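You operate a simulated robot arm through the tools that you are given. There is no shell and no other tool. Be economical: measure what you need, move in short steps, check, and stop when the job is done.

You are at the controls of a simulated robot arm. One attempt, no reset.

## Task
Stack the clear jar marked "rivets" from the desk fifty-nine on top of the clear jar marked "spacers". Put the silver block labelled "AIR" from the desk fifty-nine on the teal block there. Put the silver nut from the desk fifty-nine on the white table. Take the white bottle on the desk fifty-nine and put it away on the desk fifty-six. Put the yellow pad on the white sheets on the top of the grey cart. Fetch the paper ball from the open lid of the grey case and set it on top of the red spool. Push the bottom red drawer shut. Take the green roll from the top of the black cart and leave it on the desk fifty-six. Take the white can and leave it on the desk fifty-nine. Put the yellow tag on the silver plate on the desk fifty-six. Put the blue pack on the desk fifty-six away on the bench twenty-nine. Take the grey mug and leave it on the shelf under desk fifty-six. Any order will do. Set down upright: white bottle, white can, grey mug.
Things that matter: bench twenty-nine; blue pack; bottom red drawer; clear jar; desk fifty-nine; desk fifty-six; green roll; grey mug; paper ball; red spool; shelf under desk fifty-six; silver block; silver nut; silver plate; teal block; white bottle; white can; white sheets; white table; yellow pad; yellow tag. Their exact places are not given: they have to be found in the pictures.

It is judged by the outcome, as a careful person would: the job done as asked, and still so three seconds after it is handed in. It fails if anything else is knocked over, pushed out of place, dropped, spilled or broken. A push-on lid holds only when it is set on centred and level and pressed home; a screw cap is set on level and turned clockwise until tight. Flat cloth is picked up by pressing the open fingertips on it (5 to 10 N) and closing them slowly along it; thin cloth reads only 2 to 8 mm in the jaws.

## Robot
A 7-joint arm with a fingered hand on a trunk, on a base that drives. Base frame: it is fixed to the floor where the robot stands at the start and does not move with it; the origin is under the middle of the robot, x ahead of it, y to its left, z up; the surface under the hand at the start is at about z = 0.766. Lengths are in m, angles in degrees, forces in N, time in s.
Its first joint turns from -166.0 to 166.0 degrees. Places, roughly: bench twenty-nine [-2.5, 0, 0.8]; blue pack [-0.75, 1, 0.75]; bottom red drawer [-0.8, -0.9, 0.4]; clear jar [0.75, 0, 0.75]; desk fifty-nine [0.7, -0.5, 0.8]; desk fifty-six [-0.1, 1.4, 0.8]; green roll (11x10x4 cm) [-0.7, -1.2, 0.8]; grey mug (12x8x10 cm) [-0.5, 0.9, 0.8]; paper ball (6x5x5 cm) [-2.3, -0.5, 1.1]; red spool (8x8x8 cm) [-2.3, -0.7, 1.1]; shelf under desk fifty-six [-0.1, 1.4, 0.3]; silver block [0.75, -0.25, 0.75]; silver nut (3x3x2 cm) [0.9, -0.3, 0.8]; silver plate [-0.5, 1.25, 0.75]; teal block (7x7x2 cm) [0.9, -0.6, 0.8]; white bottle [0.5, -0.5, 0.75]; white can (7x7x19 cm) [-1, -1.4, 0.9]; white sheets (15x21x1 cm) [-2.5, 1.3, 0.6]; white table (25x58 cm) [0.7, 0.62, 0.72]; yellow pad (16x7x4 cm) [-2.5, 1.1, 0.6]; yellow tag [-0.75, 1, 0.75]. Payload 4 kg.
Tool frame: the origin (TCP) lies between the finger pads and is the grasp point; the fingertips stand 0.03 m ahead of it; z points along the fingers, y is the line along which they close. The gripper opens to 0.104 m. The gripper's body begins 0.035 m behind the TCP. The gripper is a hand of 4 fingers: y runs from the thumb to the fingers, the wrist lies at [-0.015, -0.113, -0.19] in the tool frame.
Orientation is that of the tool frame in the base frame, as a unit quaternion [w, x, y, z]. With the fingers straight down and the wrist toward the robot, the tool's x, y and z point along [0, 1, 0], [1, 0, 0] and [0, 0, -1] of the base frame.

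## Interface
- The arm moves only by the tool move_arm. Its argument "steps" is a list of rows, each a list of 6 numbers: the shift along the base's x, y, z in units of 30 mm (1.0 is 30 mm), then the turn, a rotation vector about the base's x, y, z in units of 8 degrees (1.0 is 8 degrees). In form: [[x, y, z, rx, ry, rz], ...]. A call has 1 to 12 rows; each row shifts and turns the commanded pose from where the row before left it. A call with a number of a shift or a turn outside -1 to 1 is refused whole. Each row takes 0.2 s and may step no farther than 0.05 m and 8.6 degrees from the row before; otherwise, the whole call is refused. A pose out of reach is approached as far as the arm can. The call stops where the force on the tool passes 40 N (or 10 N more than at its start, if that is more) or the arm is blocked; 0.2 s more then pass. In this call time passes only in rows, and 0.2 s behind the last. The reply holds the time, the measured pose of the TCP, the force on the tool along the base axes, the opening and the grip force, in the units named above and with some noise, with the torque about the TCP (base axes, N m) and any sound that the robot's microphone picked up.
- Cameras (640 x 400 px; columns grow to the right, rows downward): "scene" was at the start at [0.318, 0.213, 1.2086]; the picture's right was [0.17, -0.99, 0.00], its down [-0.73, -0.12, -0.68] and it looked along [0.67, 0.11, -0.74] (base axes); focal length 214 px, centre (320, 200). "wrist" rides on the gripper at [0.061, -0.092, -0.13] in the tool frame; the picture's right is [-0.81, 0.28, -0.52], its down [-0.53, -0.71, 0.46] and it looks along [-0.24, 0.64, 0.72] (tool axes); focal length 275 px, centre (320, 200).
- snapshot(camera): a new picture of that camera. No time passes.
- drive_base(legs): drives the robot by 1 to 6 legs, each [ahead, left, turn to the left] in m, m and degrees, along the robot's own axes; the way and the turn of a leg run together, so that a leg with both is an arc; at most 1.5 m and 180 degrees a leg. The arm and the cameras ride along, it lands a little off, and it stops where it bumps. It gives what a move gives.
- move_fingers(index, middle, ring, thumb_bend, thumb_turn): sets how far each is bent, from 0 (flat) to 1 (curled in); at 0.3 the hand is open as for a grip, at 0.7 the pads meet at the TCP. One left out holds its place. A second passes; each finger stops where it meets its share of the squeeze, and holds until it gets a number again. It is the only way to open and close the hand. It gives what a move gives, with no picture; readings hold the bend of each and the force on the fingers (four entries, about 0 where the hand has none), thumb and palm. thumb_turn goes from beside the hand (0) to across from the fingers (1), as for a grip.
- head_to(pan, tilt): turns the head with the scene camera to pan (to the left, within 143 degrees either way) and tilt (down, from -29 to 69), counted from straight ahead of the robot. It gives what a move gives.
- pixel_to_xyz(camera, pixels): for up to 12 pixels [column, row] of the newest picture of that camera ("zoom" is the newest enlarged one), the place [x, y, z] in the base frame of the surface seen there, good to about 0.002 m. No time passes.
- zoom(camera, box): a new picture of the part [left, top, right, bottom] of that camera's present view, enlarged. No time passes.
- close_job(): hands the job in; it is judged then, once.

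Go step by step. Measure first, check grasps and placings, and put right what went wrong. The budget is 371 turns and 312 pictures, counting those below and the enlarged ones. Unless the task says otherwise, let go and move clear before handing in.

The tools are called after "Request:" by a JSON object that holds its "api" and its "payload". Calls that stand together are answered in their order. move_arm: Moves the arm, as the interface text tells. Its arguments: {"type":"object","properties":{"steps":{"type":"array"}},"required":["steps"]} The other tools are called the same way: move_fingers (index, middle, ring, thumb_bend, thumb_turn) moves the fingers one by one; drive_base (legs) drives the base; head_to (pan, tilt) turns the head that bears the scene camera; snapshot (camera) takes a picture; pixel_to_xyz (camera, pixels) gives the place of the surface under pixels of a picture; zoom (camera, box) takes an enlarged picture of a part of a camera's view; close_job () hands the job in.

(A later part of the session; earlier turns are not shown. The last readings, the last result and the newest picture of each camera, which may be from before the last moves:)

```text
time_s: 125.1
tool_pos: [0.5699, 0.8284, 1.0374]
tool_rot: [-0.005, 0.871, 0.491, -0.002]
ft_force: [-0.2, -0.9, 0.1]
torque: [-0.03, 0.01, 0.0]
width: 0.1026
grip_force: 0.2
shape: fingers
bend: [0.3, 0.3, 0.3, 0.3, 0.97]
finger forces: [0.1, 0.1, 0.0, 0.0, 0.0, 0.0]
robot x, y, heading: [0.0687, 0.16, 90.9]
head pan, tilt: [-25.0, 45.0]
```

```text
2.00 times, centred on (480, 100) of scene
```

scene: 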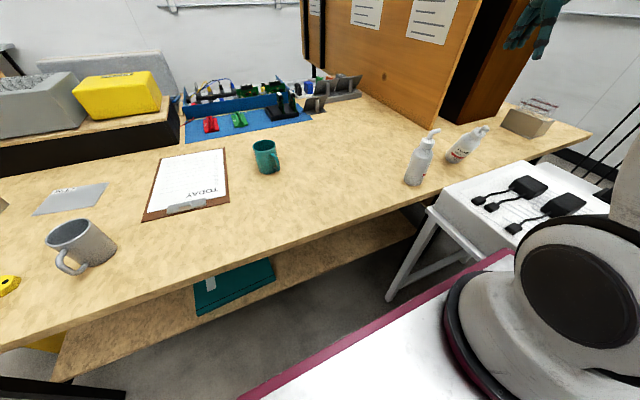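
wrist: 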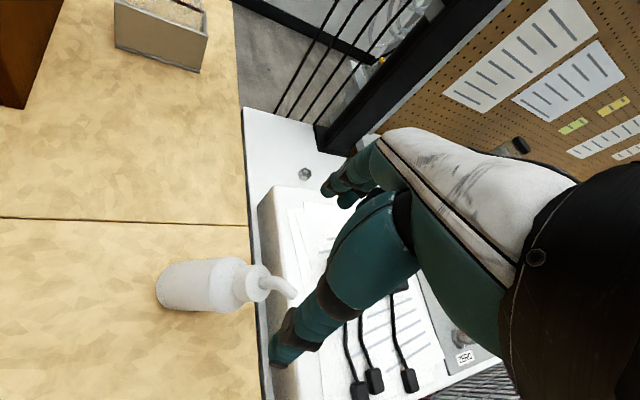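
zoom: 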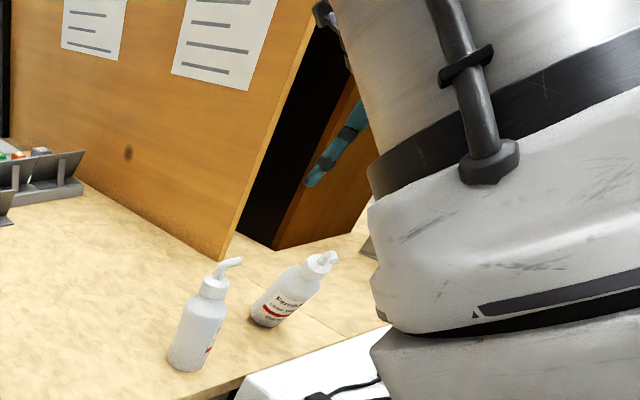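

The cap lies under the TCP. I lower to z≈0.92.

Request:
{"api": "move_arm", "payload": {"steps": [[0, 0, -0.8, 0, 0, 0], [0, 0, -0.8, 0, 0, 0], [0, 0, -0.8, 0, 0, 0], [0, 0, -0.8, 0, 0, 0], [0, 0, -0.4, 0, 0, 0]]}}

Request:
{"api": "snapshot", "payload": {"camera": "wrist"}}

```text
time_s: 126.3
tool_pos: [0.5685, 0.8296, 0.9292]
tool_rot: [-0.005, 0.87, 0.492, -0.002]
ft_force: [0.2, -0.7, -0.4]
torque: [0.0, 0.04, -0.02]
width: 0.103
grip_force: 0.1
shape: fingers
bend: [0.3, 0.3, 0.3, 0.3, 0.97]
finger forces: [0.1, 0.0, 0.0, 0.1, 0.0, 0.1]
robot x, y, heading: [0.0647, 0.1598, 91.3]
head pan, tilt: [-25.0, 45.0]
```

```text
224 pictures are left
```

wrist: 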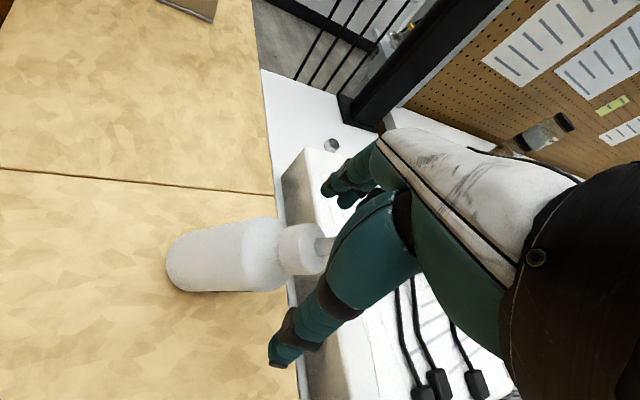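

Request:
{"api": "move_arm", "payload": {"steps": [[0, 0, -0.3, 0, 0, 0], [0, 0, -0.2, 0, 0, 0]]}}

Request:
{"api": "move_fingers", "payload": {"index": 0.7, "middle": 0.7, "ring": 0.7, "thumb_bend": 0.7}}

Request:
{"api": "snapshot", "payload": {"camera": "wrist"}}

```text
time_s: 126.9
tool_pos: [0.569, 0.8279, 0.9135]
tool_rot: [-0.003, 0.87, 0.492, -0.002]
ft_force: [0.2, 0.0, 0.0]
torque: [-0.01, 0.01, 0.01]
width: 0.1029
grip_force: 0.0
shape: fingers
bend: [0.3, 0.3, 0.3, 0.3, 0.97]
finger forces: [0.1, 0.0, 0.1, 0.1, 0.1, 0.0]
robot x, y, heading: [0.0678, 0.1591, 91.2]
head pan, tilt: [-25.0, 45.0]
```

```text
time_s: 127.9
tool_pos: [0.5693, 0.8285, 0.9157]
tool_rot: [-0.005, 0.871, 0.492, -0.002]
ft_force: [0.7, -0.4, -0.6]
torque: [0.02, -0.02, 0.03]
width: 0.0303
grip_force: 9.9
shape: fingers
bend: [0.59, 0.67, 0.7, 0.59, 0.97]
finger forces: [6.7, 2.8, 0.0, 0.1, 10.0, 0.0]
robot x, y, heading: [0.0669, 0.1626, 91.0]
head pan, tilt: [-25.0, 45.0]
```

```text
223 pictures are left
```

wrist: 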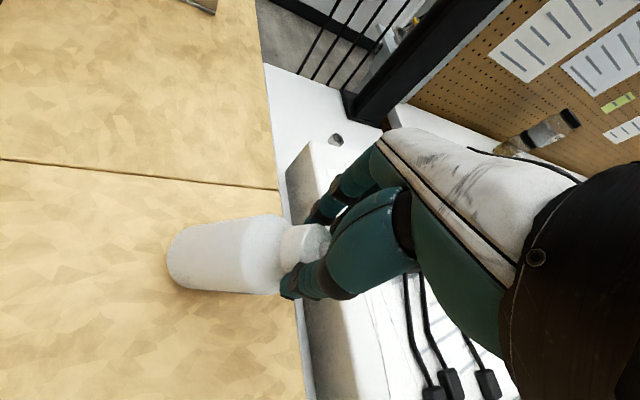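

Cap gripped (10 N). I move it ~5 cm along the lean's opposite direction to right the bottle.

Request:
{"api": "move_arm", "payload": {"steps": [[0.22, 0.36, 0.04, 0, 0, 0], [0.22, 0.36, 0.04, 0, 0, 0], [0.22, 0.36, 0.02, 0, 0, 0], [0.22, 0.36, 0, 0, 0, 0]]}}

Request:
{"api": "snapshot", "payload": {"camera": "wrist"}}

Request:
{"api": "zoom", "payload": {"camera": "scene", "box": [380, 60, 560, 200]}}

```text
time_s: 128.9
tool_pos: [0.5967, 0.871, 0.9183]
tool_rot: [-0.005, 0.87, 0.492, -0.002]
ft_force: [0.5, 0.1, 3.2]
torque: [-0.04, -0.01, 0.01]
width: 0.0304
grip_force: 10.4
shape: fingers
bend: [0.59, 0.68, 0.7, 0.6, 0.97]
finger forces: [8.0, 2.7, 0.0, 0.0, 9.3, 0.0]
robot x, y, heading: [0.0672, 0.1586, 91.3]
head pan, tilt: [-25.0, 45.0]
```

```text
222 pictures are left
```

wrist: 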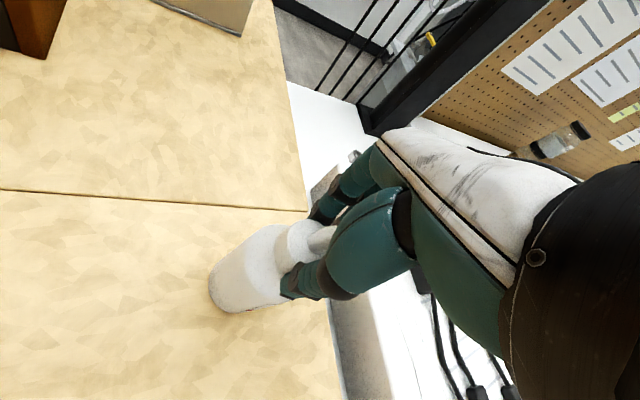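

```text
2.86 times, centred on (470, 130) of scene
```

zoom: 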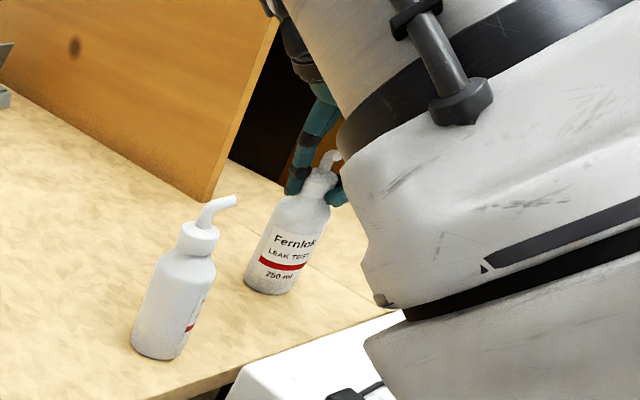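

It now looks as upright as its neighbour. I check with measured points.

Request:
{"api": "pixel_to_xyz", "payload": {"camera": "zoom", "pixels": [[325, 178], [290, 215], [275, 245], [268, 270], [260, 288], [248, 265], [292, 265], [198, 238], [180, 290], [160, 340]]}}

```text
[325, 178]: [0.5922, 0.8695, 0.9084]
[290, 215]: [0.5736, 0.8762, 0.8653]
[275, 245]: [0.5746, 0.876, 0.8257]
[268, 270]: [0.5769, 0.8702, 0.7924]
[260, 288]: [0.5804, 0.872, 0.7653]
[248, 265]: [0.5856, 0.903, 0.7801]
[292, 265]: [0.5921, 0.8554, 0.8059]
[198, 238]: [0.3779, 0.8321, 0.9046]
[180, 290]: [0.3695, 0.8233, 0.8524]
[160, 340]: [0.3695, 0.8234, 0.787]
```

About 4° of lean toward -x remains; I shift 6 mm, then open.

Request:
{"api": "move_arm", "payload": {"steps": [[0.2, 0.05, -0.03, 0, 0, 0]]}}

Request:
{"api": "zoom", "payload": {"camera": "scene", "box": [380, 60, 560, 200]}}

Request:
{"api": "pixel_to_xyz", "payload": {"camera": "zoom", "pixels": [[290, 215], [280, 245], [270, 270], [265, 285], [262, 290], [250, 265], [295, 265], [312, 190]]}}

```text
time_s: 129.3
tool_pos: [0.6015, 0.8726, 0.916]
tool_rot: [-0.006, 0.871, 0.492, -0.002]
ft_force: [1.0, 0.5, 4.0]
torque: [0.01, 0.05, -0.03]
width: 0.0301
grip_force: 9.9
shape: fingers
bend: [0.59, 0.68, 0.7, 0.6, 0.97]
finger forces: [7.8, 2.4, 0.0, 0.0, 9.6, 0.0]
robot x, y, heading: [0.0676, 0.1601, 91.1]
head pan, tilt: [-25.0, 45.0]
```

```text
2.86 times, centred on (470, 130) of scene
```

zoom: 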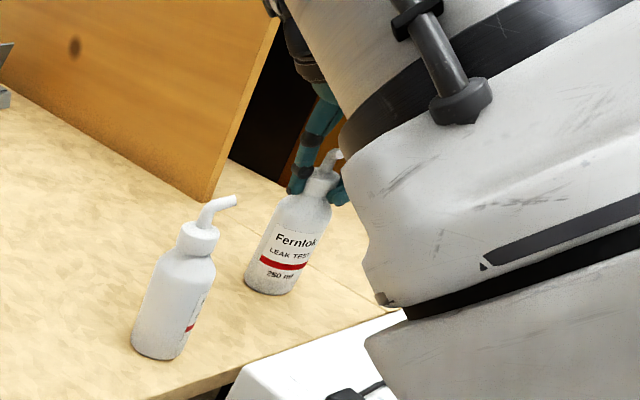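

```text
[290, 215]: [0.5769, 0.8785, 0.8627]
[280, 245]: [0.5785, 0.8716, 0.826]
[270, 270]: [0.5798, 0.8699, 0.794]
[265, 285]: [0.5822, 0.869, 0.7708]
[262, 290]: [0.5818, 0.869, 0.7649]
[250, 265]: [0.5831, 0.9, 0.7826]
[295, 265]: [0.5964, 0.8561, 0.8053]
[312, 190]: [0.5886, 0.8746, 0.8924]
```

Request:
{"api": "move_fingers", "payload": {"index": 0.53, "middle": 0.53, "ring": 0.53, "thumb_bend": 0.53}}

Request:
{"api": "snapshot", "payload": {"camera": "wrist"}}

Request:
{"api": "zoom", "payload": {"camera": "scene", "box": [380, 60, 560, 200]}}

```text
time_s: 130.3
tool_pos: [0.6026, 0.8725, 0.9165]
tool_rot: [-0.005, 0.871, 0.492, -0.002]
ft_force: [-0.4, -0.3, 0.4]
torque: [-0.02, 0.02, -0.02]
width: 0.0439
grip_force: 0.0
shape: fingers
bend: [0.53, 0.53, 0.53, 0.53, 0.97]
finger forces: [0.0, 0.1, 0.0, 0.1, 0.1, 0.1]
robot x, y, heading: [0.0655, 0.1611, 91.0]
head pan, tilt: [-25.0, 45.0]
```

```text
219 pictures are left
```

wrist: 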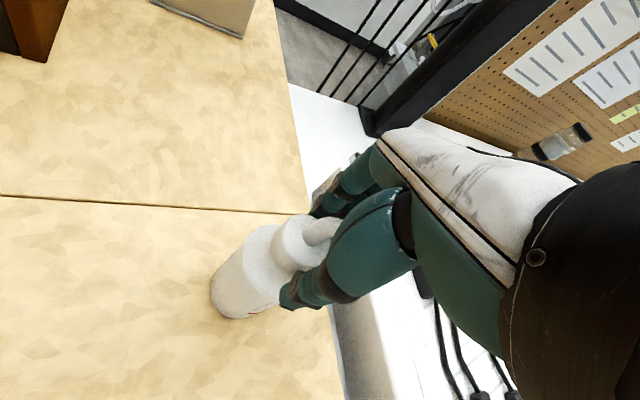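

```text
2.86 times, centred on (470, 130) of scene
```

zoom: 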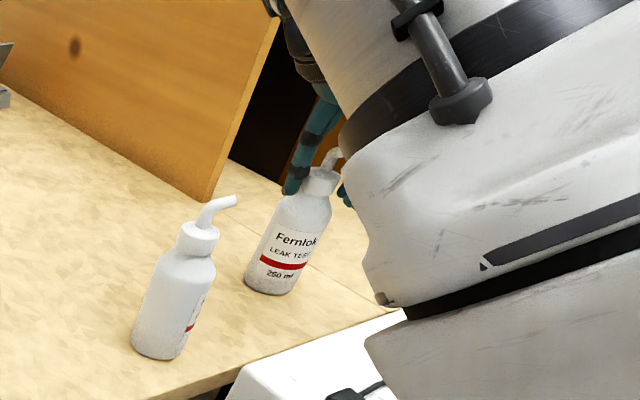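

It stands by itself. I open fully and rise straight up.

Request:
{"api": "move_fingers", "payload": {"index": 0.35, "middle": 0.35, "ring": 0.35, "thumb_bend": 0.35}}

Request:
{"api": "move_arm", "payload": {"steps": [[0, 0, 0.4, 0, 0, 0], [0, 0, 0.6, 0, 0, 0], [0, 0, 0.8, 0, 0, 0], [0, 0, 1, 0, 0, 0], [0, 0, 1, 0, 0, 0], [0, 0, 1, 0, 0, 0], [0, 0, 1, 0, 0, 0]]}}

Request:
{"api": "snapshot", "payload": {"camera": "wrist"}}

Request:
{"api": "zoom", "payload": {"camera": "scene", "box": [380, 60, 560, 200]}}

```text
time_s: 131.3
tool_pos: [0.6021, 0.8729, 0.9172]
tool_rot: [-0.006, 0.87, 0.493, -0.002]
ft_force: [0.1, 0.6, -0.1]
torque: [0.0, -0.01, -0.01]
width: 0.0902
grip_force: 0.1
shape: fingers
bend: [0.35, 0.35, 0.35, 0.35, 0.97]
finger forces: [0.0, 0.1, 0.0, 0.0, 0.1, 0.1]
robot x, y, heading: [0.0689, 0.1648, 91.3]
head pan, tilt: [-25.0, 45.0]
```

```text
time_s: 132.9
tool_pos: [0.6018, 0.8731, 1.0921]
tool_rot: [-0.004, 0.87, 0.492, -0.003]
ft_force: [0.5, 0.1, 0.6]
torque: [0.03, -0.01, 0.0]
width: 0.0901
grip_force: 0.2
shape: fingers
bend: [0.35, 0.35, 0.35, 0.35, 0.97]
finger forces: [0.1, 0.0, 0.0, 0.1, 0.0, 0.1]
robot x, y, heading: [0.0651, 0.1594, 91.2]
head pan, tilt: [-25.0, 45.0]
```

```text
217 pictures are left
```

wrist: 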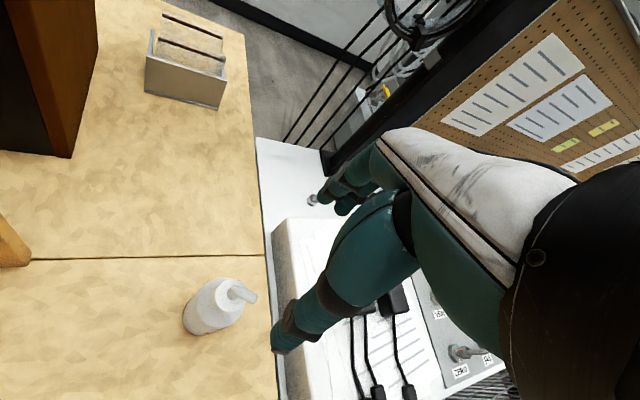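

```text
2.86 times, centred on (470, 130) of scene
```

zoom: 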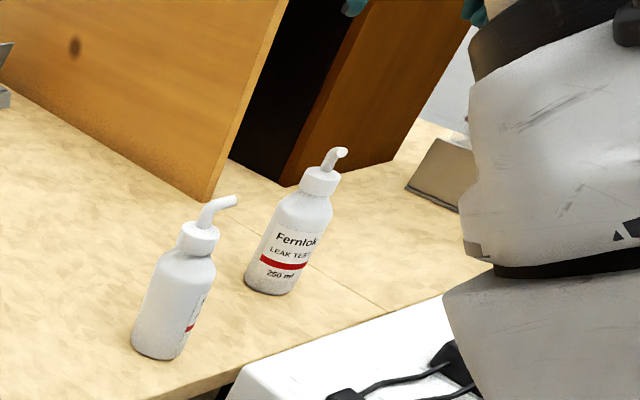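

Both bottles stand. I bring the arm in front of the robot with yaw 90°.

Request:
{"api": "move_arm", "payload": {"steps": [[-0.9, 0, 0.1, 0, 0, 0.85], [-0.9, 0, 0.1, 0, 0, 0.85], [-0.9, 0, 0.1, 0, 0, 0.85], [-0.9, 0, 0.1, 0, 0, 0.85], [-0.9, 0, 0.1, 0, 0, 0.85], [-0.9, 0, 0.1, 0, 0, 0.85], [-0.9, 0, 0.1, 0, 0, 0.85], [-0.9, 0, 0.1, 0, 0, 0.85], [-0.9, 0, 0.1, 0, 0, 0.85], [-0.9, 0, 0.1, 0, 0, 0.85], [-0.9, 0, 0.1, 0, 0, 0.85], [-0.9, 0, 0.1, 0, 0, 0.85]]}}

Request:
{"api": "move_arm", "payload": {"steps": [[-0.9, -0.1, 0, 0, 0, 0.82], [-0.9, -0.1, 0, 0, 0, 0.82], [-0.9, -0.1, 0, 0, 0, 0.82], [-0.9, -0.1, 0, 0, 0, 0.82], [-0.9, -0.1, 0, 0, 0, 0.82], [-0.9, -0.1, 0, 0, 0, 0.82]]}}

Request:
{"api": "drive_base", "payload": {"legs": [[0, 0.75, 0], [0.1, 0, 0]]}}

Request:
{"api": "head_to", "payload": {"pan": 0, "tilt": 45}}

Request:
{"api": "snapshot", "payload": {"camera": "scene"}}

```text
time_s: 135.5
tool_pos: [0.2783, 0.8726, 1.1275]
tool_rot: [-0.001, 0.337, 0.942, -0.004]
ft_force: [-0.4, 0.4, 0.0]
torque: [0.01, 0.01, -0.01]
width: 0.0901
grip_force: 0.1
shape: fingers
bend: [0.35, 0.35, 0.35, 0.35, 0.97]
finger forces: [0.0, 0.0, 0.1, 0.0, 0.1, 0.0]
robot x, y, heading: [0.0655, 0.1586, 91.2]
head pan, tilt: [-25.0, 45.0]
```

```text
time_s: 136.9
tool_pos: [0.1147, 0.8551, 1.1262]
tool_rot: [0.0, 0.0, 1.0, -0.006]
ft_force: [0.0, 0.0, 0.1]
torque: [-0.01, 0.0, -0.01]
width: 0.0902
grip_force: 0.0
shape: fingers
bend: [0.35, 0.35, 0.35, 0.35, 0.97]
finger forces: [0.0, 0.1, 0.0, 0.1, 0.1, 0.0]
robot x, y, heading: [0.0675, 0.1547, 91.3]
head pan, tilt: [-25.0, 45.0]
```

```text
time_s: 141.7
tool_pos: [-0.6329, 0.9422, 1.1264]
tool_rot: [-0.001, 0.001, 1.0, -0.006]
ft_force: [-0.4, -0.2, -0.7]
torque: [0.03, -0.01, 0.0]
width: 0.0907
grip_force: 0.0
shape: fingers
bend: [0.35, 0.35, 0.35, 0.35, 0.97]
finger forces: [0.0, 0.0, 0.0, 0.0, 0.1, 0.0]
robot x, y, heading: [-0.6839, 0.2447, 90.7]
head pan, tilt: [-25.0, 45.0]
```

```text
time_s: 142.6
tool_pos: [-0.6321, 0.942, 1.1268]
tool_rot: [-0.001, 0.002, 1.0, -0.005]
ft_force: [0.4, 0.5, -0.7]
torque: [0.0, 0.02, 0.02]
width: 0.0903
grip_force: 0.0
shape: fingers
bend: [0.35, 0.35, 0.35, 0.35, 0.97]
finger forces: [0.1, 0.1, 0.0, 0.0, 0.0, 0.0]
robot x, y, heading: [-0.6826, 0.2471, 91.1]
head pan, tilt: [0.0, 45.0]
```

```text
215 pictures are left
```

scene: 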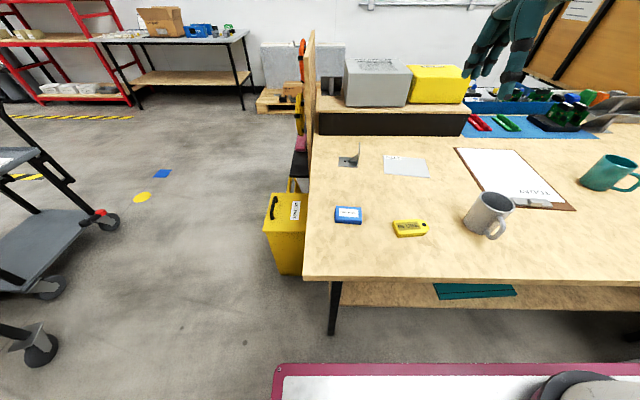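

All items are visible: pack (348,214), tag (410,228), plate (405,166), mug (490,213). I measure them.

Request:
{"api": "zoom", "payload": {"camera": "scene", "box": [310, 130, 550, 280]}}

Request:
{"api": "pixel_to_xyz", "payload": {"camera": "zoom", "pixels": [[70, 212], [134, 212], [70, 238], [134, 238], [227, 248], [303, 240], [238, 275], [310, 265], [202, 70], [300, 75], [212, 118], [310, 125]]}}

Request:
{"api": "pixel_to_xyz", "payload": {"camera": "zoom", "pixels": [[480, 172], [440, 175], [525, 180], [490, 165], [460, 250], [500, 270], [520, 220], [102, 225], [270, 255], [480, 200], [100, 215], [260, 100]]}}

```text
2.67 times, centred on (430, 205) of scene
```

zoom: 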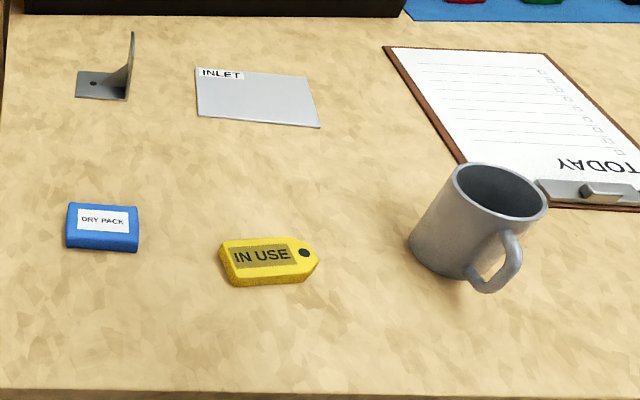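

```text
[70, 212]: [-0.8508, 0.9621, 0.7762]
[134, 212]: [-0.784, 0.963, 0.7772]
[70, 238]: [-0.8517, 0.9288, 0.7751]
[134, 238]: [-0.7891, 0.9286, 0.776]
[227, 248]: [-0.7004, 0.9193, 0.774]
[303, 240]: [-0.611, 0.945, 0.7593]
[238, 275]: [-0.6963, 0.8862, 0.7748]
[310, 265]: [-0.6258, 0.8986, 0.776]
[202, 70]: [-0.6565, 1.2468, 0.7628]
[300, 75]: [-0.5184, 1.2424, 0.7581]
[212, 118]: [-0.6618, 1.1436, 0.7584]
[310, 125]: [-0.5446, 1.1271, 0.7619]
```

```text
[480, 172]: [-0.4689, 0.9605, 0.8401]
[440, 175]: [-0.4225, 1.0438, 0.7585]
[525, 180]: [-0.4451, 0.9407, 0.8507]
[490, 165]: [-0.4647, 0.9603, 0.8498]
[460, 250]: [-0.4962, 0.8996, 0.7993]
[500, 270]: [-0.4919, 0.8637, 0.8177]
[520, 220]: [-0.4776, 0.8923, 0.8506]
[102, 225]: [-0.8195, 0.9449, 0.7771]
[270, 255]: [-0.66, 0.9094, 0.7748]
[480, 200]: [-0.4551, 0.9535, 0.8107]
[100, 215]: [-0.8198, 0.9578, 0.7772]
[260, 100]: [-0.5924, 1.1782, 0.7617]
```

Tag centre (-0.661,0.909), top 0.775, yawed ~10°; plate centre (-0.595,1.188), z 0.762. I back up 2 cm and position above the tag.

Request:
{"api": "drive_base", "payload": {"legs": [[-0.02, 0, 0]]}}

Request:
{"api": "move_arm", "payload": {"steps": [[-0.25, -0.1, -1, 0, 0, 0.3], [-0.25, -0.1, -1, 0, 0, 0.3], [-0.25, -0.1, -1, 0, 0, 0.3], [-0.25, -0.1, -1, 0, 0, 0.35], [0, 0, -1, 0, 0, 0], [0, 0, -1, 0, 0, 0], [0, 0, -1, 0, 0, 0], [0, 0, -1, 0, 0, 0]]}}

Request:
{"api": "snapshot", "payload": {"camera": "wrist"}}

Request:
{"api": "snapshot", "payload": {"camera": "scene"}}

```text
time_s: 143.4
tool_pos: [-0.633, 0.9206, 1.1275]
tool_rot: [0.0, 0.002, 1.0, -0.006]
ft_force: [0.5, 0.1, -0.2]
torque: [0.0, 0.03, 0.0]
width: 0.0903
grip_force: 0.1
shape: fingers
bend: [0.35, 0.35, 0.35, 0.35, 0.97]
finger forces: [0.1, 0.1, 0.1, 0.1, 0.0, 0.1]
robot x, y, heading: [-0.6831, 0.2265, 91.3]
head pan, tilt: [0.0, 45.0]
```

```text
time_s: 145.2
tool_pos: [-0.6618, 0.9095, 0.8871]
tool_rot: [0.0, -0.085, 0.996, -0.005]
ft_force: [-0.2, -0.5, -0.4]
torque: [0.03, 0.01, 0.03]
width: 0.0905
grip_force: 0.1
shape: fingers
bend: [0.35, 0.35, 0.35, 0.35, 0.98]
finger forces: [0.0, 0.0, 0.1, 0.0, 0.0, 0.1]
out of reach, approached as far as the arm can: row 5
robot x, y, heading: [-0.684, 0.2267, 90.9]
head pan, tilt: [0.0, 45.0]
```

```text
213 pictures are left
```

wrist: 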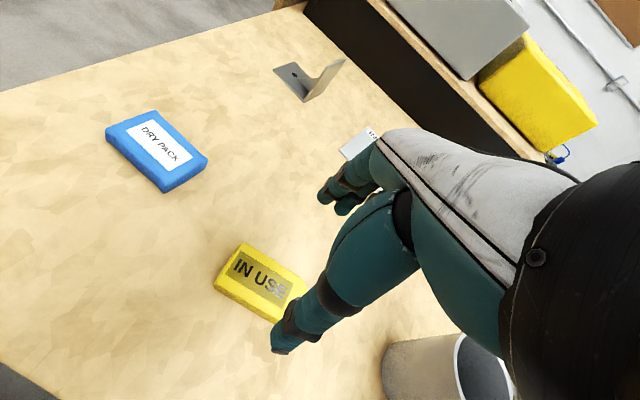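

```text
212 pictures are left
```

scene: 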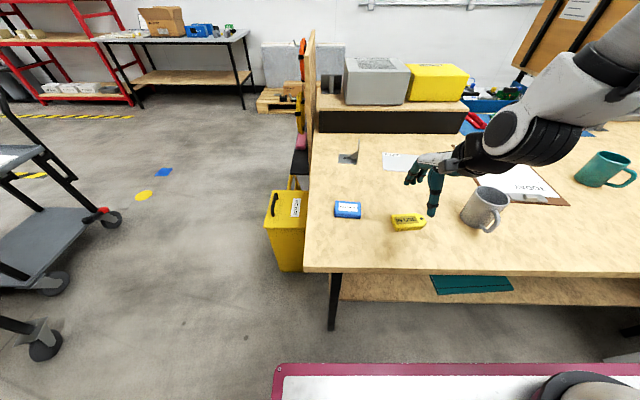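

Request:
{"api": "pixel_to_xyz", "payload": {"camera": "wrist", "pixels": [[214, 284], [243, 243], [306, 284], [275, 322], [258, 282], [290, 270], [230, 262]]}}

```text
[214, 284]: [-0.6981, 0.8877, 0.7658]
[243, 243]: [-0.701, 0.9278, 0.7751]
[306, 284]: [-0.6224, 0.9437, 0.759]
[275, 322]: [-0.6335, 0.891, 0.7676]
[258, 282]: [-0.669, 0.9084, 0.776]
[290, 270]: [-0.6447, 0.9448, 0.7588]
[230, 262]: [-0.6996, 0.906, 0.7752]
```

Centre confirmed. I lower to z≈0.793 and close.

Request:
{"api": "move_arm", "payload": {"steps": [[0, 0.05, -0.9, 0, 0, 0], [0, 0, -0.9, 0, 0, 0], [0, 0, -0.8, 0, 0, 0], [0, 0, -0.5, 0, 0, 0]]}}

Request:
{"api": "move_fingers", "payload": {"index": 0.7, "middle": 0.7, "ring": 0.7, "thumb_bend": 0.7}}

Request:
{"api": "move_arm", "payload": {"steps": [[0, 0, 0.4, 0, 0, 0], [0, 0, 0.8, 0, 0, 0], [0, 0, 0.9, 0, 0, 0]]}}

Request:
{"api": "snapshot", "payload": {"camera": "wrist"}}

```text
time_s: 146.2
tool_pos: [-0.6619, 0.9116, 0.7937]
tool_rot: [0.0, -0.084, 0.996, -0.004]
ft_force: [-1.2, -0.6, -0.5]
torque: [-0.02, -0.01, 0.01]
width: 0.0904
grip_force: 0.0
shape: fingers
bend: [0.35, 0.35, 0.35, 0.35, 0.98]
finger forces: [0.1, 0.0, 0.0, 0.0, 0.1, 0.0]
robot x, y, heading: [-0.6847, 0.2243, 91.1]
head pan, tilt: [0.0, 45.0]
```

```text
time_s: 147.2
tool_pos: [-0.6618, 0.912, 0.7955]
tool_rot: [0.0, -0.086, 0.996, -0.004]
ft_force: [-0.4, 2.9, 8.5]
torque: [0.17, 0.01, 0.03]
width: 0.0415
grip_force: 19.6
shape: fingers
bend: [0.58, 0.62, 0.65, 0.54, 0.94]
finger forces: [7.6, 11.8, 3.6, 0.1, 16.1, 0.1]
robot x, y, heading: [-0.6815, 0.2255, 91.1]
head pan, tilt: [0.0, 45.0]
```

```text
time_s: 148.0
tool_pos: [-0.6616, 0.9131, 0.8569]
tool_rot: [0.0, -0.085, 0.996, -0.006]
ft_force: [-0.3, -0.5, -1.1]
torque: [-0.03, 0.03, -0.01]
width: 0.0417
grip_force: 16.8
shape: fingers
bend: [0.58, 0.63, 0.65, 0.54, 0.94]
finger forces: [6.9, 6.3, 3.4, 0.0, 16.7, 0.0]
robot x, y, heading: [-0.6856, 0.2235, 91.0]
head pan, tilt: [0.0, 45.0]
```

```text
211 pictures are left
```

wrist: 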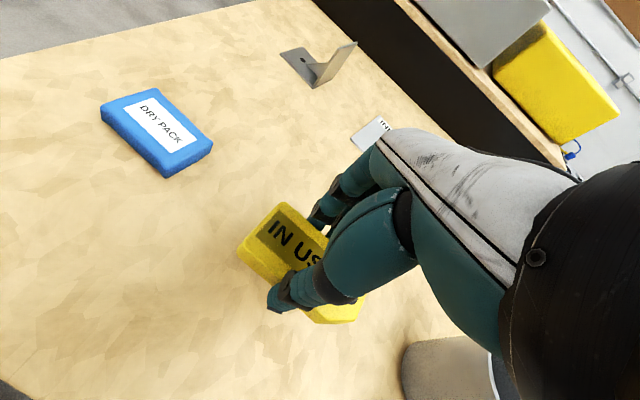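

Tag held. I carry it to the plate centre.

Request:
{"api": "move_arm", "payload": {"steps": [[0.2, 0.9, 0.6, 0, 0, 0], [0.22, 0.92, 0.6, 0, 0, 0], [0.22, 0.92, 0, 0, 0, 0], [0.22, 0.92, 0, 0, 0, 0], [0.22, 0.92, 0, 0, 0, 0], [0.22, 0.92, 0, 0, 0, 0], [0.22, 0.92, 0, 0, 0, 0], [0.22, 0.92, 0, 0, 0, 0], [0.22, 0.92, 0, 0, 0, 0], [0.22, 0.92, 0, 0, 0, 0]]}}

Request:
{"api": "snapshot", "payload": {"camera": "wrist"}}

Request:
{"api": "zoom", "payload": {"camera": "scene", "box": [310, 80, 550, 230]}}

```text
time_s: 150.2
tool_pos: [-0.5969, 1.1872, 0.8933]
tool_rot: [-0.001, -0.084, 0.996, -0.005]
ft_force: [-0.3, 0.2, -0.3]
torque: [-0.01, -0.01, -0.01]
width: 0.0418
grip_force: 16.1
shape: fingers
bend: [0.58, 0.63, 0.65, 0.54, 0.94]
finger forces: [7.1, 6.1, 3.4, 0.0, 16.5, 0.0]
robot x, y, heading: [-0.684, 0.2303, 90.8]
head pan, tilt: [0.0, 45.0]
```

```text
210 pictures are left
```

wrist: 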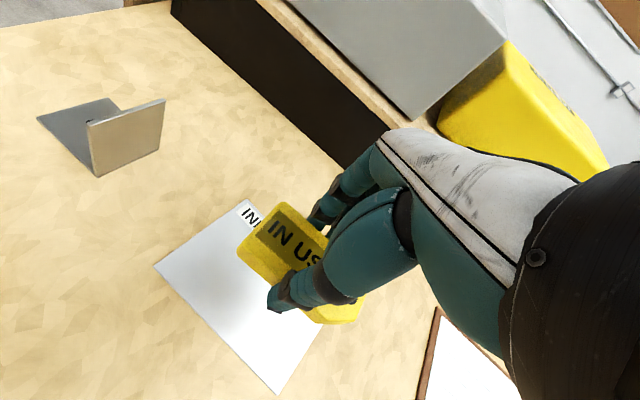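

```text
2.67 times, centred on (430, 155) of scene
```

zoom: 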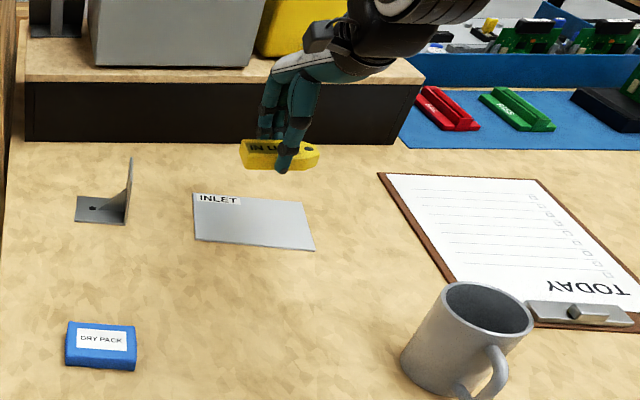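

Request:
{"api": "pixel_to_xyz", "payload": {"camera": "zoom", "pixels": [[196, 197], [305, 205], [197, 237], [312, 247], [250, 225], [30, 130], [380, 140]]}}

```text
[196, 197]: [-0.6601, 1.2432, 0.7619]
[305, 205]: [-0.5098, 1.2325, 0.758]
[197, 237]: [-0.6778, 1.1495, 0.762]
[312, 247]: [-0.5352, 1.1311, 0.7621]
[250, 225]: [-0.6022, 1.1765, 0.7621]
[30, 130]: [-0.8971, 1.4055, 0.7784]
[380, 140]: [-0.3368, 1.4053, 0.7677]
```

Centred. I lower onto the plate.

Request:
{"api": "move_arm", "payload": {"steps": [[0, 0, -0.9, 0, 0, 0], [0, 0, -0.9, 0, 0, 0], [0, 0, -0.8, 0, 0, 0], [0, 0, -0.3, 0, 0, 0], [0, 0, -0.1, 0, 0, 0], [0, 0, -0.07, 0, 0, 0]]}}

```text
time_s: 151.6
tool_pos: [-0.5959, 1.1869, 0.8]
tool_rot: [-0.001, -0.085, 0.996, -0.004]
ft_force: [0.4, 0.2, -0.3]
torque: [-0.03, 0.02, -0.02]
width: 0.0411
grip_force: 16.5
shape: fingers
bend: [0.58, 0.63, 0.66, 0.54, 0.94]
finger forces: [7.1, 6.0, 3.3, 0.0, 16.6, 0.0]
robot x, y, heading: [-0.6776, 0.2246, 90.8]
head pan, tilt: [0.0, 45.0]
```

Request:
{"api": "move_arm", "payload": {"steps": [[0, 0, -0.06, 0, 0, 0], [0, 0, -0.05, 0, 0, 0]]}}

Request:
{"api": "move_fingers", "payload": {"index": 0.5, "middle": 0.5, "ring": 0.5, "thumb_bend": 0.46}}

Request:
{"api": "move_arm", "payload": {"steps": [[0, 0, 0.5, 0, 0, 0], [0, 0, 0.9, 0, 0, 0], [0, 0, 0.9, 0, 0, 0], [0, 0, 0.9, 0, 0, 0]]}}

Request:
{"api": "zoom", "payload": {"camera": "scene", "box": [310, 80, 550, 230]}}

```text
time_s: 152.2
tool_pos: [-0.5976, 1.1869, 0.7994]
tool_rot: [0.001, -0.085, 0.996, -0.004]
ft_force: [0.7, 0.8, 6.2]
torque: [0.08, 0.01, 0.04]
width: 0.0413
grip_force: 18.8
shape: fingers
bend: [0.58, 0.63, 0.66, 0.54, 0.94]
finger forces: [7.1, 11.1, 3.1, 0.0, 16.9, 0.0]
robot x, y, heading: [-0.6818, 0.2266, 91.4]
head pan, tilt: [0.0, 45.0]
```

```text
time_s: 153.2
tool_pos: [-0.5981, 1.1857, 0.799]
tool_rot: [-0.001, -0.086, 0.996, -0.005]
ft_force: [0.1, -2.3, 6.7]
torque: [0.1, -0.02, -0.03]
width: 0.0566
grip_force: 3.0
shape: fingers
bend: [0.5, 0.52, 0.5, 0.46, 0.97]
finger forces: [0.0, 5.7, 0.1, 0.1, 0.1, 0.0]
robot x, y, heading: [-0.6814, 0.2303, 91.1]
head pan, tilt: [0.0, 45.0]
```

```text
time_s: 154.2
tool_pos: [-0.5971, 1.1845, 0.8942]
tool_rot: [-0.001, -0.085, 0.996, -0.005]
ft_force: [1.0, 1.1, -0.3]
torque: [-0.01, 0.0, -0.03]
width: 0.057
grip_force: 0.0
shape: fingers
bend: [0.5, 0.5, 0.5, 0.46, 0.97]
finger forces: [0.0, 0.0, 0.1, 0.0, 0.1, 0.0]
robot x, y, heading: [-0.6813, 0.2229, 91.3]
head pan, tilt: [0.0, 45.0]
```

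```text
2.67 times, centred on (430, 155) of scene
```

zoom: 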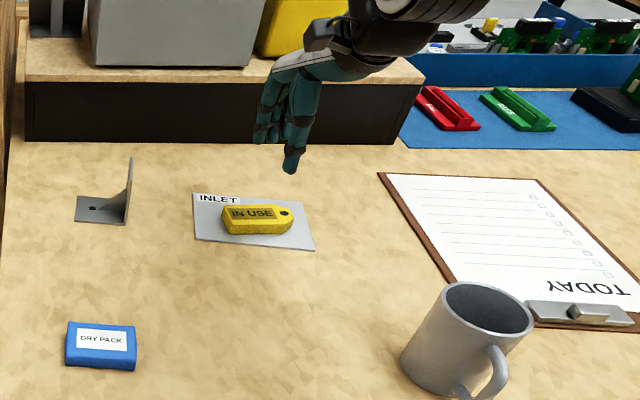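

The tag lies on the plate. Next the mug: I go above it with the hand turned to yaw 0 (closing along x, clear of the handle at the front).

Request:
{"api": "move_arm", "payload": {"steps": [[0, -0.3, 1, 0, 0, -0.9], [0, -0.5, 1, 0, 0, -0.9], [0.4, -0.7, 1, 0, 0, -0.95], [0.4, -0.7, 1, 0, 0, -0.95], [0.4, -0.7, 1, 0, 0, -0.95], [0.4, -0.7, 0, 0, 0, -0.95], [0.4, -0.7, 0, 0, 0, -0.95], [0.4, -0.7, 0, 0, 0, -0.95], [0.4, -0.7, 0, 0, 0, -0.95], [0.4, -0.7, 0, 0, 0, -0.95], [0.4, -0.7, 0, 0, 0, -0.95], [0.4, -0.7, 0, 0, 0, -0.95]]}}

Request:
{"api": "move_arm", "payload": {"steps": [[0.4, -0.15, 0, 0, 0, -0.9], [0, 0, -0.5, 0, 0, -0.5]]}}

Request:
{"api": "move_fingers", "payload": {"index": 0.3, "middle": 0.3, "ring": 0.3, "thumb_bend": 0.3}}

Request:
{"api": "snapshot", "payload": {"camera": "wrist"}}

Request:
{"api": "snapshot", "payload": {"camera": "scene"}}

```text
time_s: 156.8
tool_pos: [-0.4775, 0.9522, 1.0444]
tool_rot: [-0.004, 0.648, 0.761, -0.003]
ft_force: [0.0, 0.4, 0.1]
torque: [0.0, 0.0, -0.04]
width: 0.0569
grip_force: 0.1
shape: fingers
bend: [0.5, 0.5, 0.5, 0.46, 0.97]
finger forces: [0.1, 0.0, 0.0, 0.0, 0.0, 0.1]
robot x, y, heading: [-0.6834, 0.2247, 90.8]
head pan, tilt: [0.0, 45.0]
```

```text
time_s: 157.4
tool_pos: [-0.4655, 0.9482, 1.0279]
tool_rot: [-0.004, 0.719, 0.695, -0.003]
ft_force: [0.1, -0.4, 0.0]
torque: [0.04, 0.01, -0.02]
width: 0.0569
grip_force: 0.1
shape: fingers
bend: [0.5, 0.5, 0.5, 0.46, 0.97]
finger forces: [0.1, 0.1, 0.1, 0.1, 0.0, 0.0]
robot x, y, heading: [-0.684, 0.2254, 91.1]
head pan, tilt: [0.0, 45.0]
```

```text
time_s: 158.4
tool_pos: [-0.4652, 0.9478, 1.0293]
tool_rot: [-0.004, 0.718, 0.696, -0.003]
ft_force: [0.2, -0.4, 0.1]
torque: [0.02, 0.01, -0.01]
width: 0.1029
grip_force: 0.1
shape: fingers
bend: [0.3, 0.3, 0.3, 0.3, 0.97]
finger forces: [0.0, 0.1, 0.1, 0.0, 0.0, 0.0]
robot x, y, heading: [-0.6857, 0.2273, 91.1]
head pan, tilt: [0.0, 45.0]
```

```text
207 pictures are left
```

wrist: 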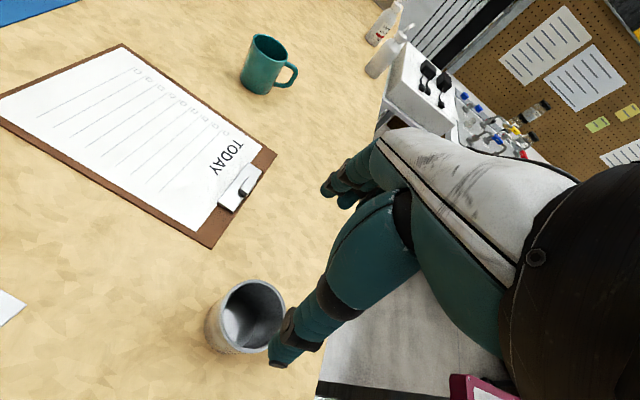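

```text
206 pictures are left
```

scene: 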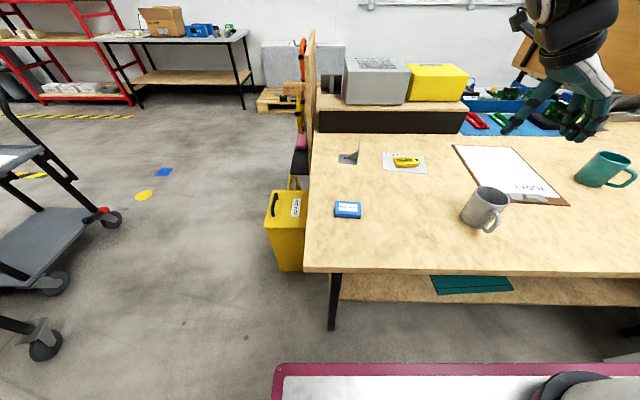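

Request:
{"api": "zoom", "payload": {"camera": "wrist", "box": [190, 260, 310, 370]}}

Request:
{"api": "pixel_to_xyz", "payload": {"camera": "zoom", "pixels": [[183, 190], [300, 112], [240, 126], [505, 250], [440, 160], [200, 290], [270, 390], [350, 420], [400, 130], [420, 440]]}}

Request:
{"api": "zoom", "payload": {"camera": "scene", "box": [440, 170, 540, 250]}}

Request:
{"api": "pixel_to_xyz", "payload": {"camera": "zoom", "pixels": [[235, 125], [320, 105], [425, 170], [360, 220], [230, 160], [300, 330], [160, 270], [340, 380], [400, 250], [280, 200]]}}

```text
3.64 times, centred on (250, 315) of wrist
```

zoom: 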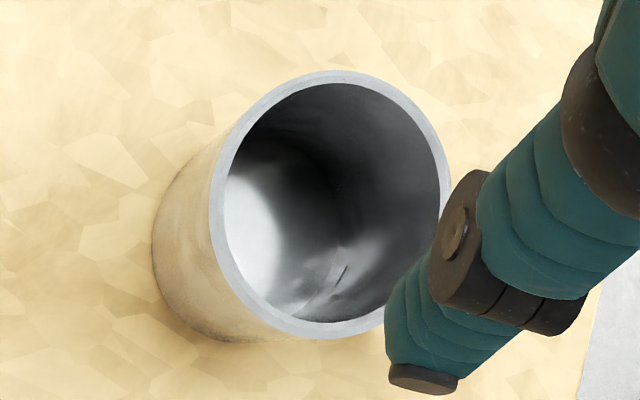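

```text
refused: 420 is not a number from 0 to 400
```

```text
5.00 times, centred on (490, 210) of scene
```

zoom: 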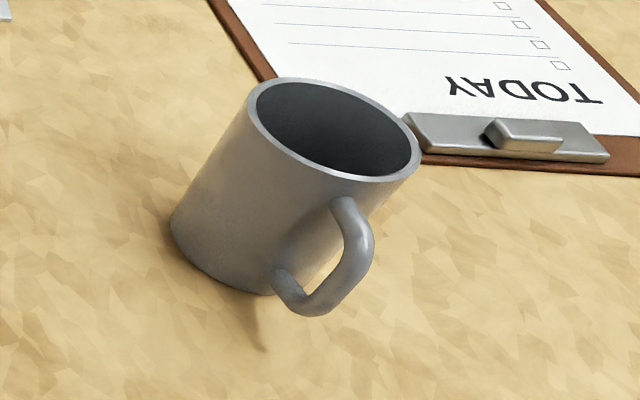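

```text
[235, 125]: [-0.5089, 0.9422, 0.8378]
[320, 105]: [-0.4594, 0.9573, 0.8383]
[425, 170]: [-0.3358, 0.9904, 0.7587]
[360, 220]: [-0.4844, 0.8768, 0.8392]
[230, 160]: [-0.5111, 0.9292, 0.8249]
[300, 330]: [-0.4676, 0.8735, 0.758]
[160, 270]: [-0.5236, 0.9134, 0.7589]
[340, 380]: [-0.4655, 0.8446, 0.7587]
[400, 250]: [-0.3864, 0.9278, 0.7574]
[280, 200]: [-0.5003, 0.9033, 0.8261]
```

Mug axis ≈(-0.471,0.933), rim z 0.85, handle toward -103°. I align and lower to z≈0.826.

Request:
{"api": "move_arm", "payload": {"steps": [[-0.2, -0.47, -0.8, 0, 0, -0.9], [0, 0, -1, 0, 0, 0], [0, 0, -1, 0, 0, 0], [0, 0, -1, 0, 0, 0]]}}

Request:
{"api": "snapshot", "payload": {"camera": "wrist"}}

```text
time_s: 159.4
tool_pos: [-0.4709, 0.9338, 0.9141]
tool_rot: [-0.004, 0.761, 0.649, -0.002]
ft_force: [0.1, 0.0, -0.2]
torque: [0.01, -0.03, 0.0]
width: 0.1031
grip_force: 0.0
shape: fingers
bend: [0.3, 0.3, 0.3, 0.3, 0.97]
finger forces: [0.1, 0.0, 0.0, 0.0, 0.0, 0.0]
robot x, y, heading: [-0.6856, 0.2266, 90.9]
head pan, tilt: [0.0, 45.0]
```

```text
203 pictures are left
```

wrist: 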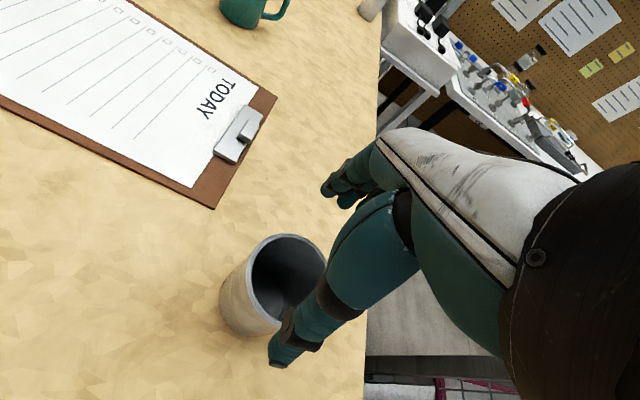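

Request:
{"api": "move_arm", "payload": {"steps": [[0, 0, -0.9, 0, 0, 0], [0, 0, -0.9, 0, 0, 0], [0, 0, -0.7, 0, 0, 0], [0, 0, -0.4, 0, 0, 0]]}}

Request:
{"api": "snapshot", "payload": {"camera": "wrist"}}

```text
time_s: 160.4
tool_pos: [-0.4715, 0.9335, 0.8276]
tool_rot: [-0.005, 0.76, 0.65, -0.003]
ft_force: [-2.9, 0.8, 4.2]
torque: [-0.01, 0.13, 0.02]
width: 0.105
grip_force: 2.3
shape: fingers
bend: [0.3, 0.3, 0.3, 0.29, 0.97]
finger forces: [0.0, 0.0, 0.1, 0.0, 4.3, 0.0]
robot x, y, heading: [-0.68, 0.2283, 90.7]
head pan, tilt: [0.0, 45.0]
```

```text
202 pictures are left
```

wrist: 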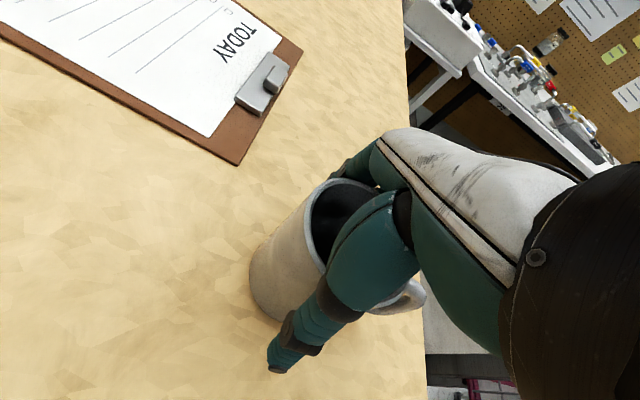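

The thumb touches the mug's -x side (4 N). I shift 7 mm toward -x after a small rise.

Request:
{"api": "move_arm", "payload": {"steps": [[0, 0, 0.25, 0, 0, 0], [-0.25, 0.05, 0, 0, 0, 0], [0, 0, -0.25, 0, 0, 0]]}}

Request:
{"api": "snapshot", "payload": {"camera": "wrist"}}

```text
time_s: 161.2
tool_pos: [-0.4778, 0.9357, 0.8278]
tool_rot: [-0.005, 0.761, 0.648, -0.003]
ft_force: [1.7, 1.4, 5.0]
torque: [-0.02, -0.07, 0.03]
width: 0.1049
grip_force: 2.0
shape: fingers
bend: [0.29, 0.3, 0.3, 0.3, 0.97]
finger forces: [4.3, 0.1, 0.0, 0.0, 0.0, 0.1]
robot x, y, heading: [-0.6814, 0.2287, 90.7]
head pan, tilt: [0.0, 45.0]
```

```text
201 pictures are left
```

wrist: 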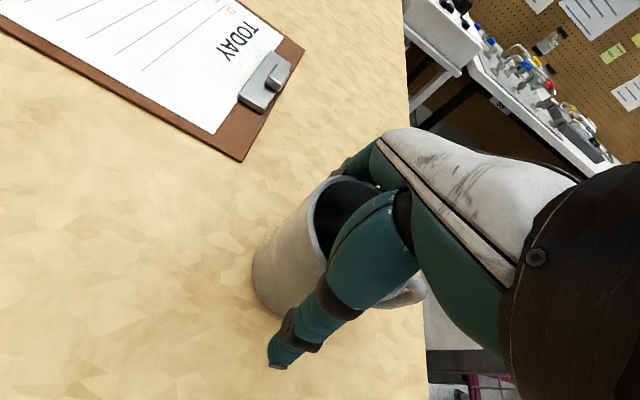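

Now the index touches; I open the fingers wider (0.2) and centre between.

Request:
{"api": "move_fingers", "payload": {"index": 0.2, "middle": 0.2, "ring": 0.2, "thumb_bend": 0.22}}

Request:
{"api": "move_arm", "payload": {"steps": [[0.1, 0, 0, 0, 0, 0], [0, 0, -0.1, 0, 0, 0]]}}

```text
time_s: 162.2
tool_pos: [-0.4783, 0.9356, 0.8289]
tool_rot: [-0.004, 0.761, 0.649, -0.003]
ft_force: [-0.3, -0.3, 0.0]
torque: [0.0, 0.01, 0.01]
width: 0.1237
grip_force: 0.0
shape: fingers
bend: [0.2, 0.2, 0.2, 0.22, 0.97]
finger forces: [0.0, 0.1, 0.1, 0.1, 0.0, 0.0]
robot x, y, heading: [-0.6833, 0.2249, 91.0]
head pan, tilt: [0.0, 45.0]
```

```text
time_s: 162.8
tool_pos: [-0.4755, 0.9356, 0.8232]
tool_rot: [-0.004, 0.76, 0.649, -0.003]
ft_force: [-0.6, 0.6, 2.9]
torque: [0.03, 0.09, 0.03]
width: 0.1242
grip_force: 0.9
shape: fingers
bend: [0.2, 0.2, 0.2, 0.22, 0.97]
finger forces: [0.0, 0.0, 0.1, 0.1, 2.4, 0.0]
robot x, y, heading: [-0.6875, 0.2287, 90.9]
head pan, tilt: [0.0, 45.0]
```

Request:
{"api": "move_arm", "payload": {"steps": [[-0.05, 0, 0.15, 0, 0, 0]]}}

Request:
{"api": "move_fingers", "payload": {"index": 0.7, "middle": 0.7, "ring": 0.7, "thumb_bend": 0.7}}

Request:
{"api": "snapshot", "payload": {"camera": "wrist"}}

```text
time_s: 163.2
tool_pos: [-0.4768, 0.9357, 0.8287]
tool_rot: [-0.004, 0.76, 0.65, -0.003]
ft_force: [-0.5, -0.9, -0.2]
torque: [0.02, -0.03, 0.05]
width: 0.1242
grip_force: 0.0
shape: fingers
bend: [0.2, 0.2, 0.2, 0.22, 0.97]
finger forces: [0.0, 0.1, 0.0, 0.1, 0.0, 0.0]
robot x, y, heading: [-0.6828, 0.2288, 90.8]
head pan, tilt: [0.0, 45.0]
```

```text
time_s: 164.2
tool_pos: [-0.4766, 0.935, 0.8291]
tool_rot: [-0.004, 0.761, 0.648, -0.002]
ft_force: [3.7, 1.3, 6.0]
torque: [0.02, -0.45, 0.07]
width: 0.0649
grip_force: 29.2
shape: fingers
bend: [0.36, 0.46, 0.51, 0.58, 0.95]
finger forces: [15.8, 7.1, 6.2, 0.1, 28.6, 0.1]
robot x, y, heading: [-0.6802, 0.2262, 91.0]
head pan, tilt: [0.0, 45.0]
```

```text
200 pictures are left
```

wrist: 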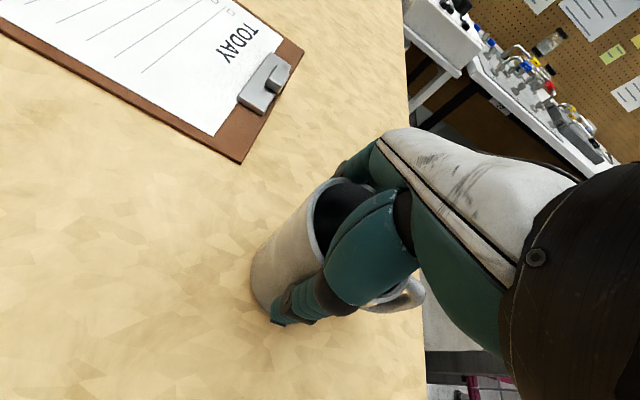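

Gripped with ~29 N. I lift and check that it hangs level.

Request:
{"api": "move_arm", "payload": {"steps": [[0, 0, 0.3, 0, 0, 0], [0, 0, 0.6, 0, 0, 0], [0, 0, 0.8, 0, 0, 0], [0, 0, 0.8, 0, 0, 0]]}}

Request:
{"api": "snapshot", "payload": {"camera": "wrist"}}

Request:
{"api": "zoom", "payload": {"camera": "scene", "box": [420, 100, 560, 240]}}

```text
time_s: 165.2
tool_pos: [-0.4762, 0.935, 0.904]
tool_rot: [-0.003, 0.761, 0.649, -0.004]
ft_force: [0.6, -0.2, -3.2]
torque: [0.02, -0.03, 0.0]
width: 0.0647
grip_force: 24.9
shape: fingers
bend: [0.36, 0.47, 0.51, 0.58, 0.95]
finger forces: [12.0, 6.3, 6.0, 0.0, 26.2, 0.0]
robot x, y, heading: [-0.6813, 0.223, 90.8]
head pan, tilt: [0.0, 45.0]
```

```text
199 pictures are left
```

wrist: 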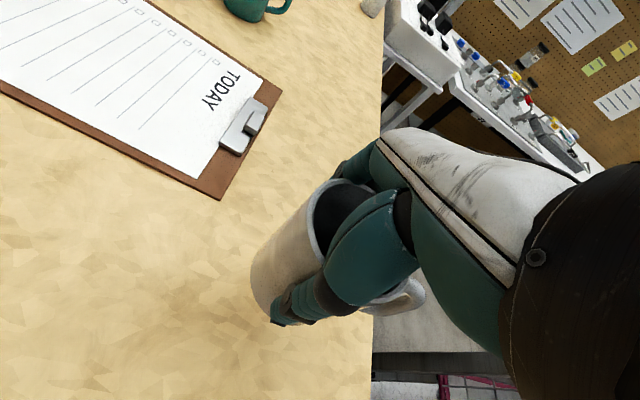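

```text
2.86 times, centred on (490, 170) of scene
```

zoom: 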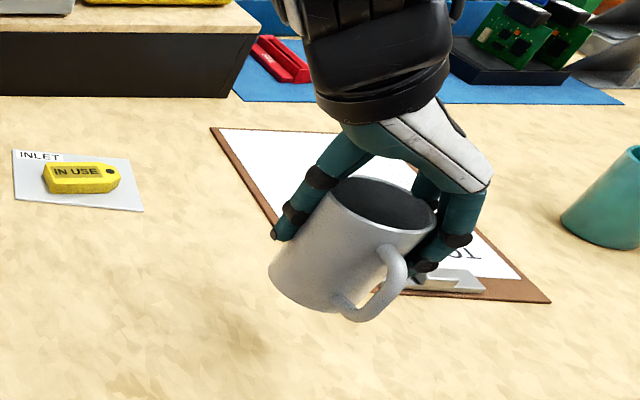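

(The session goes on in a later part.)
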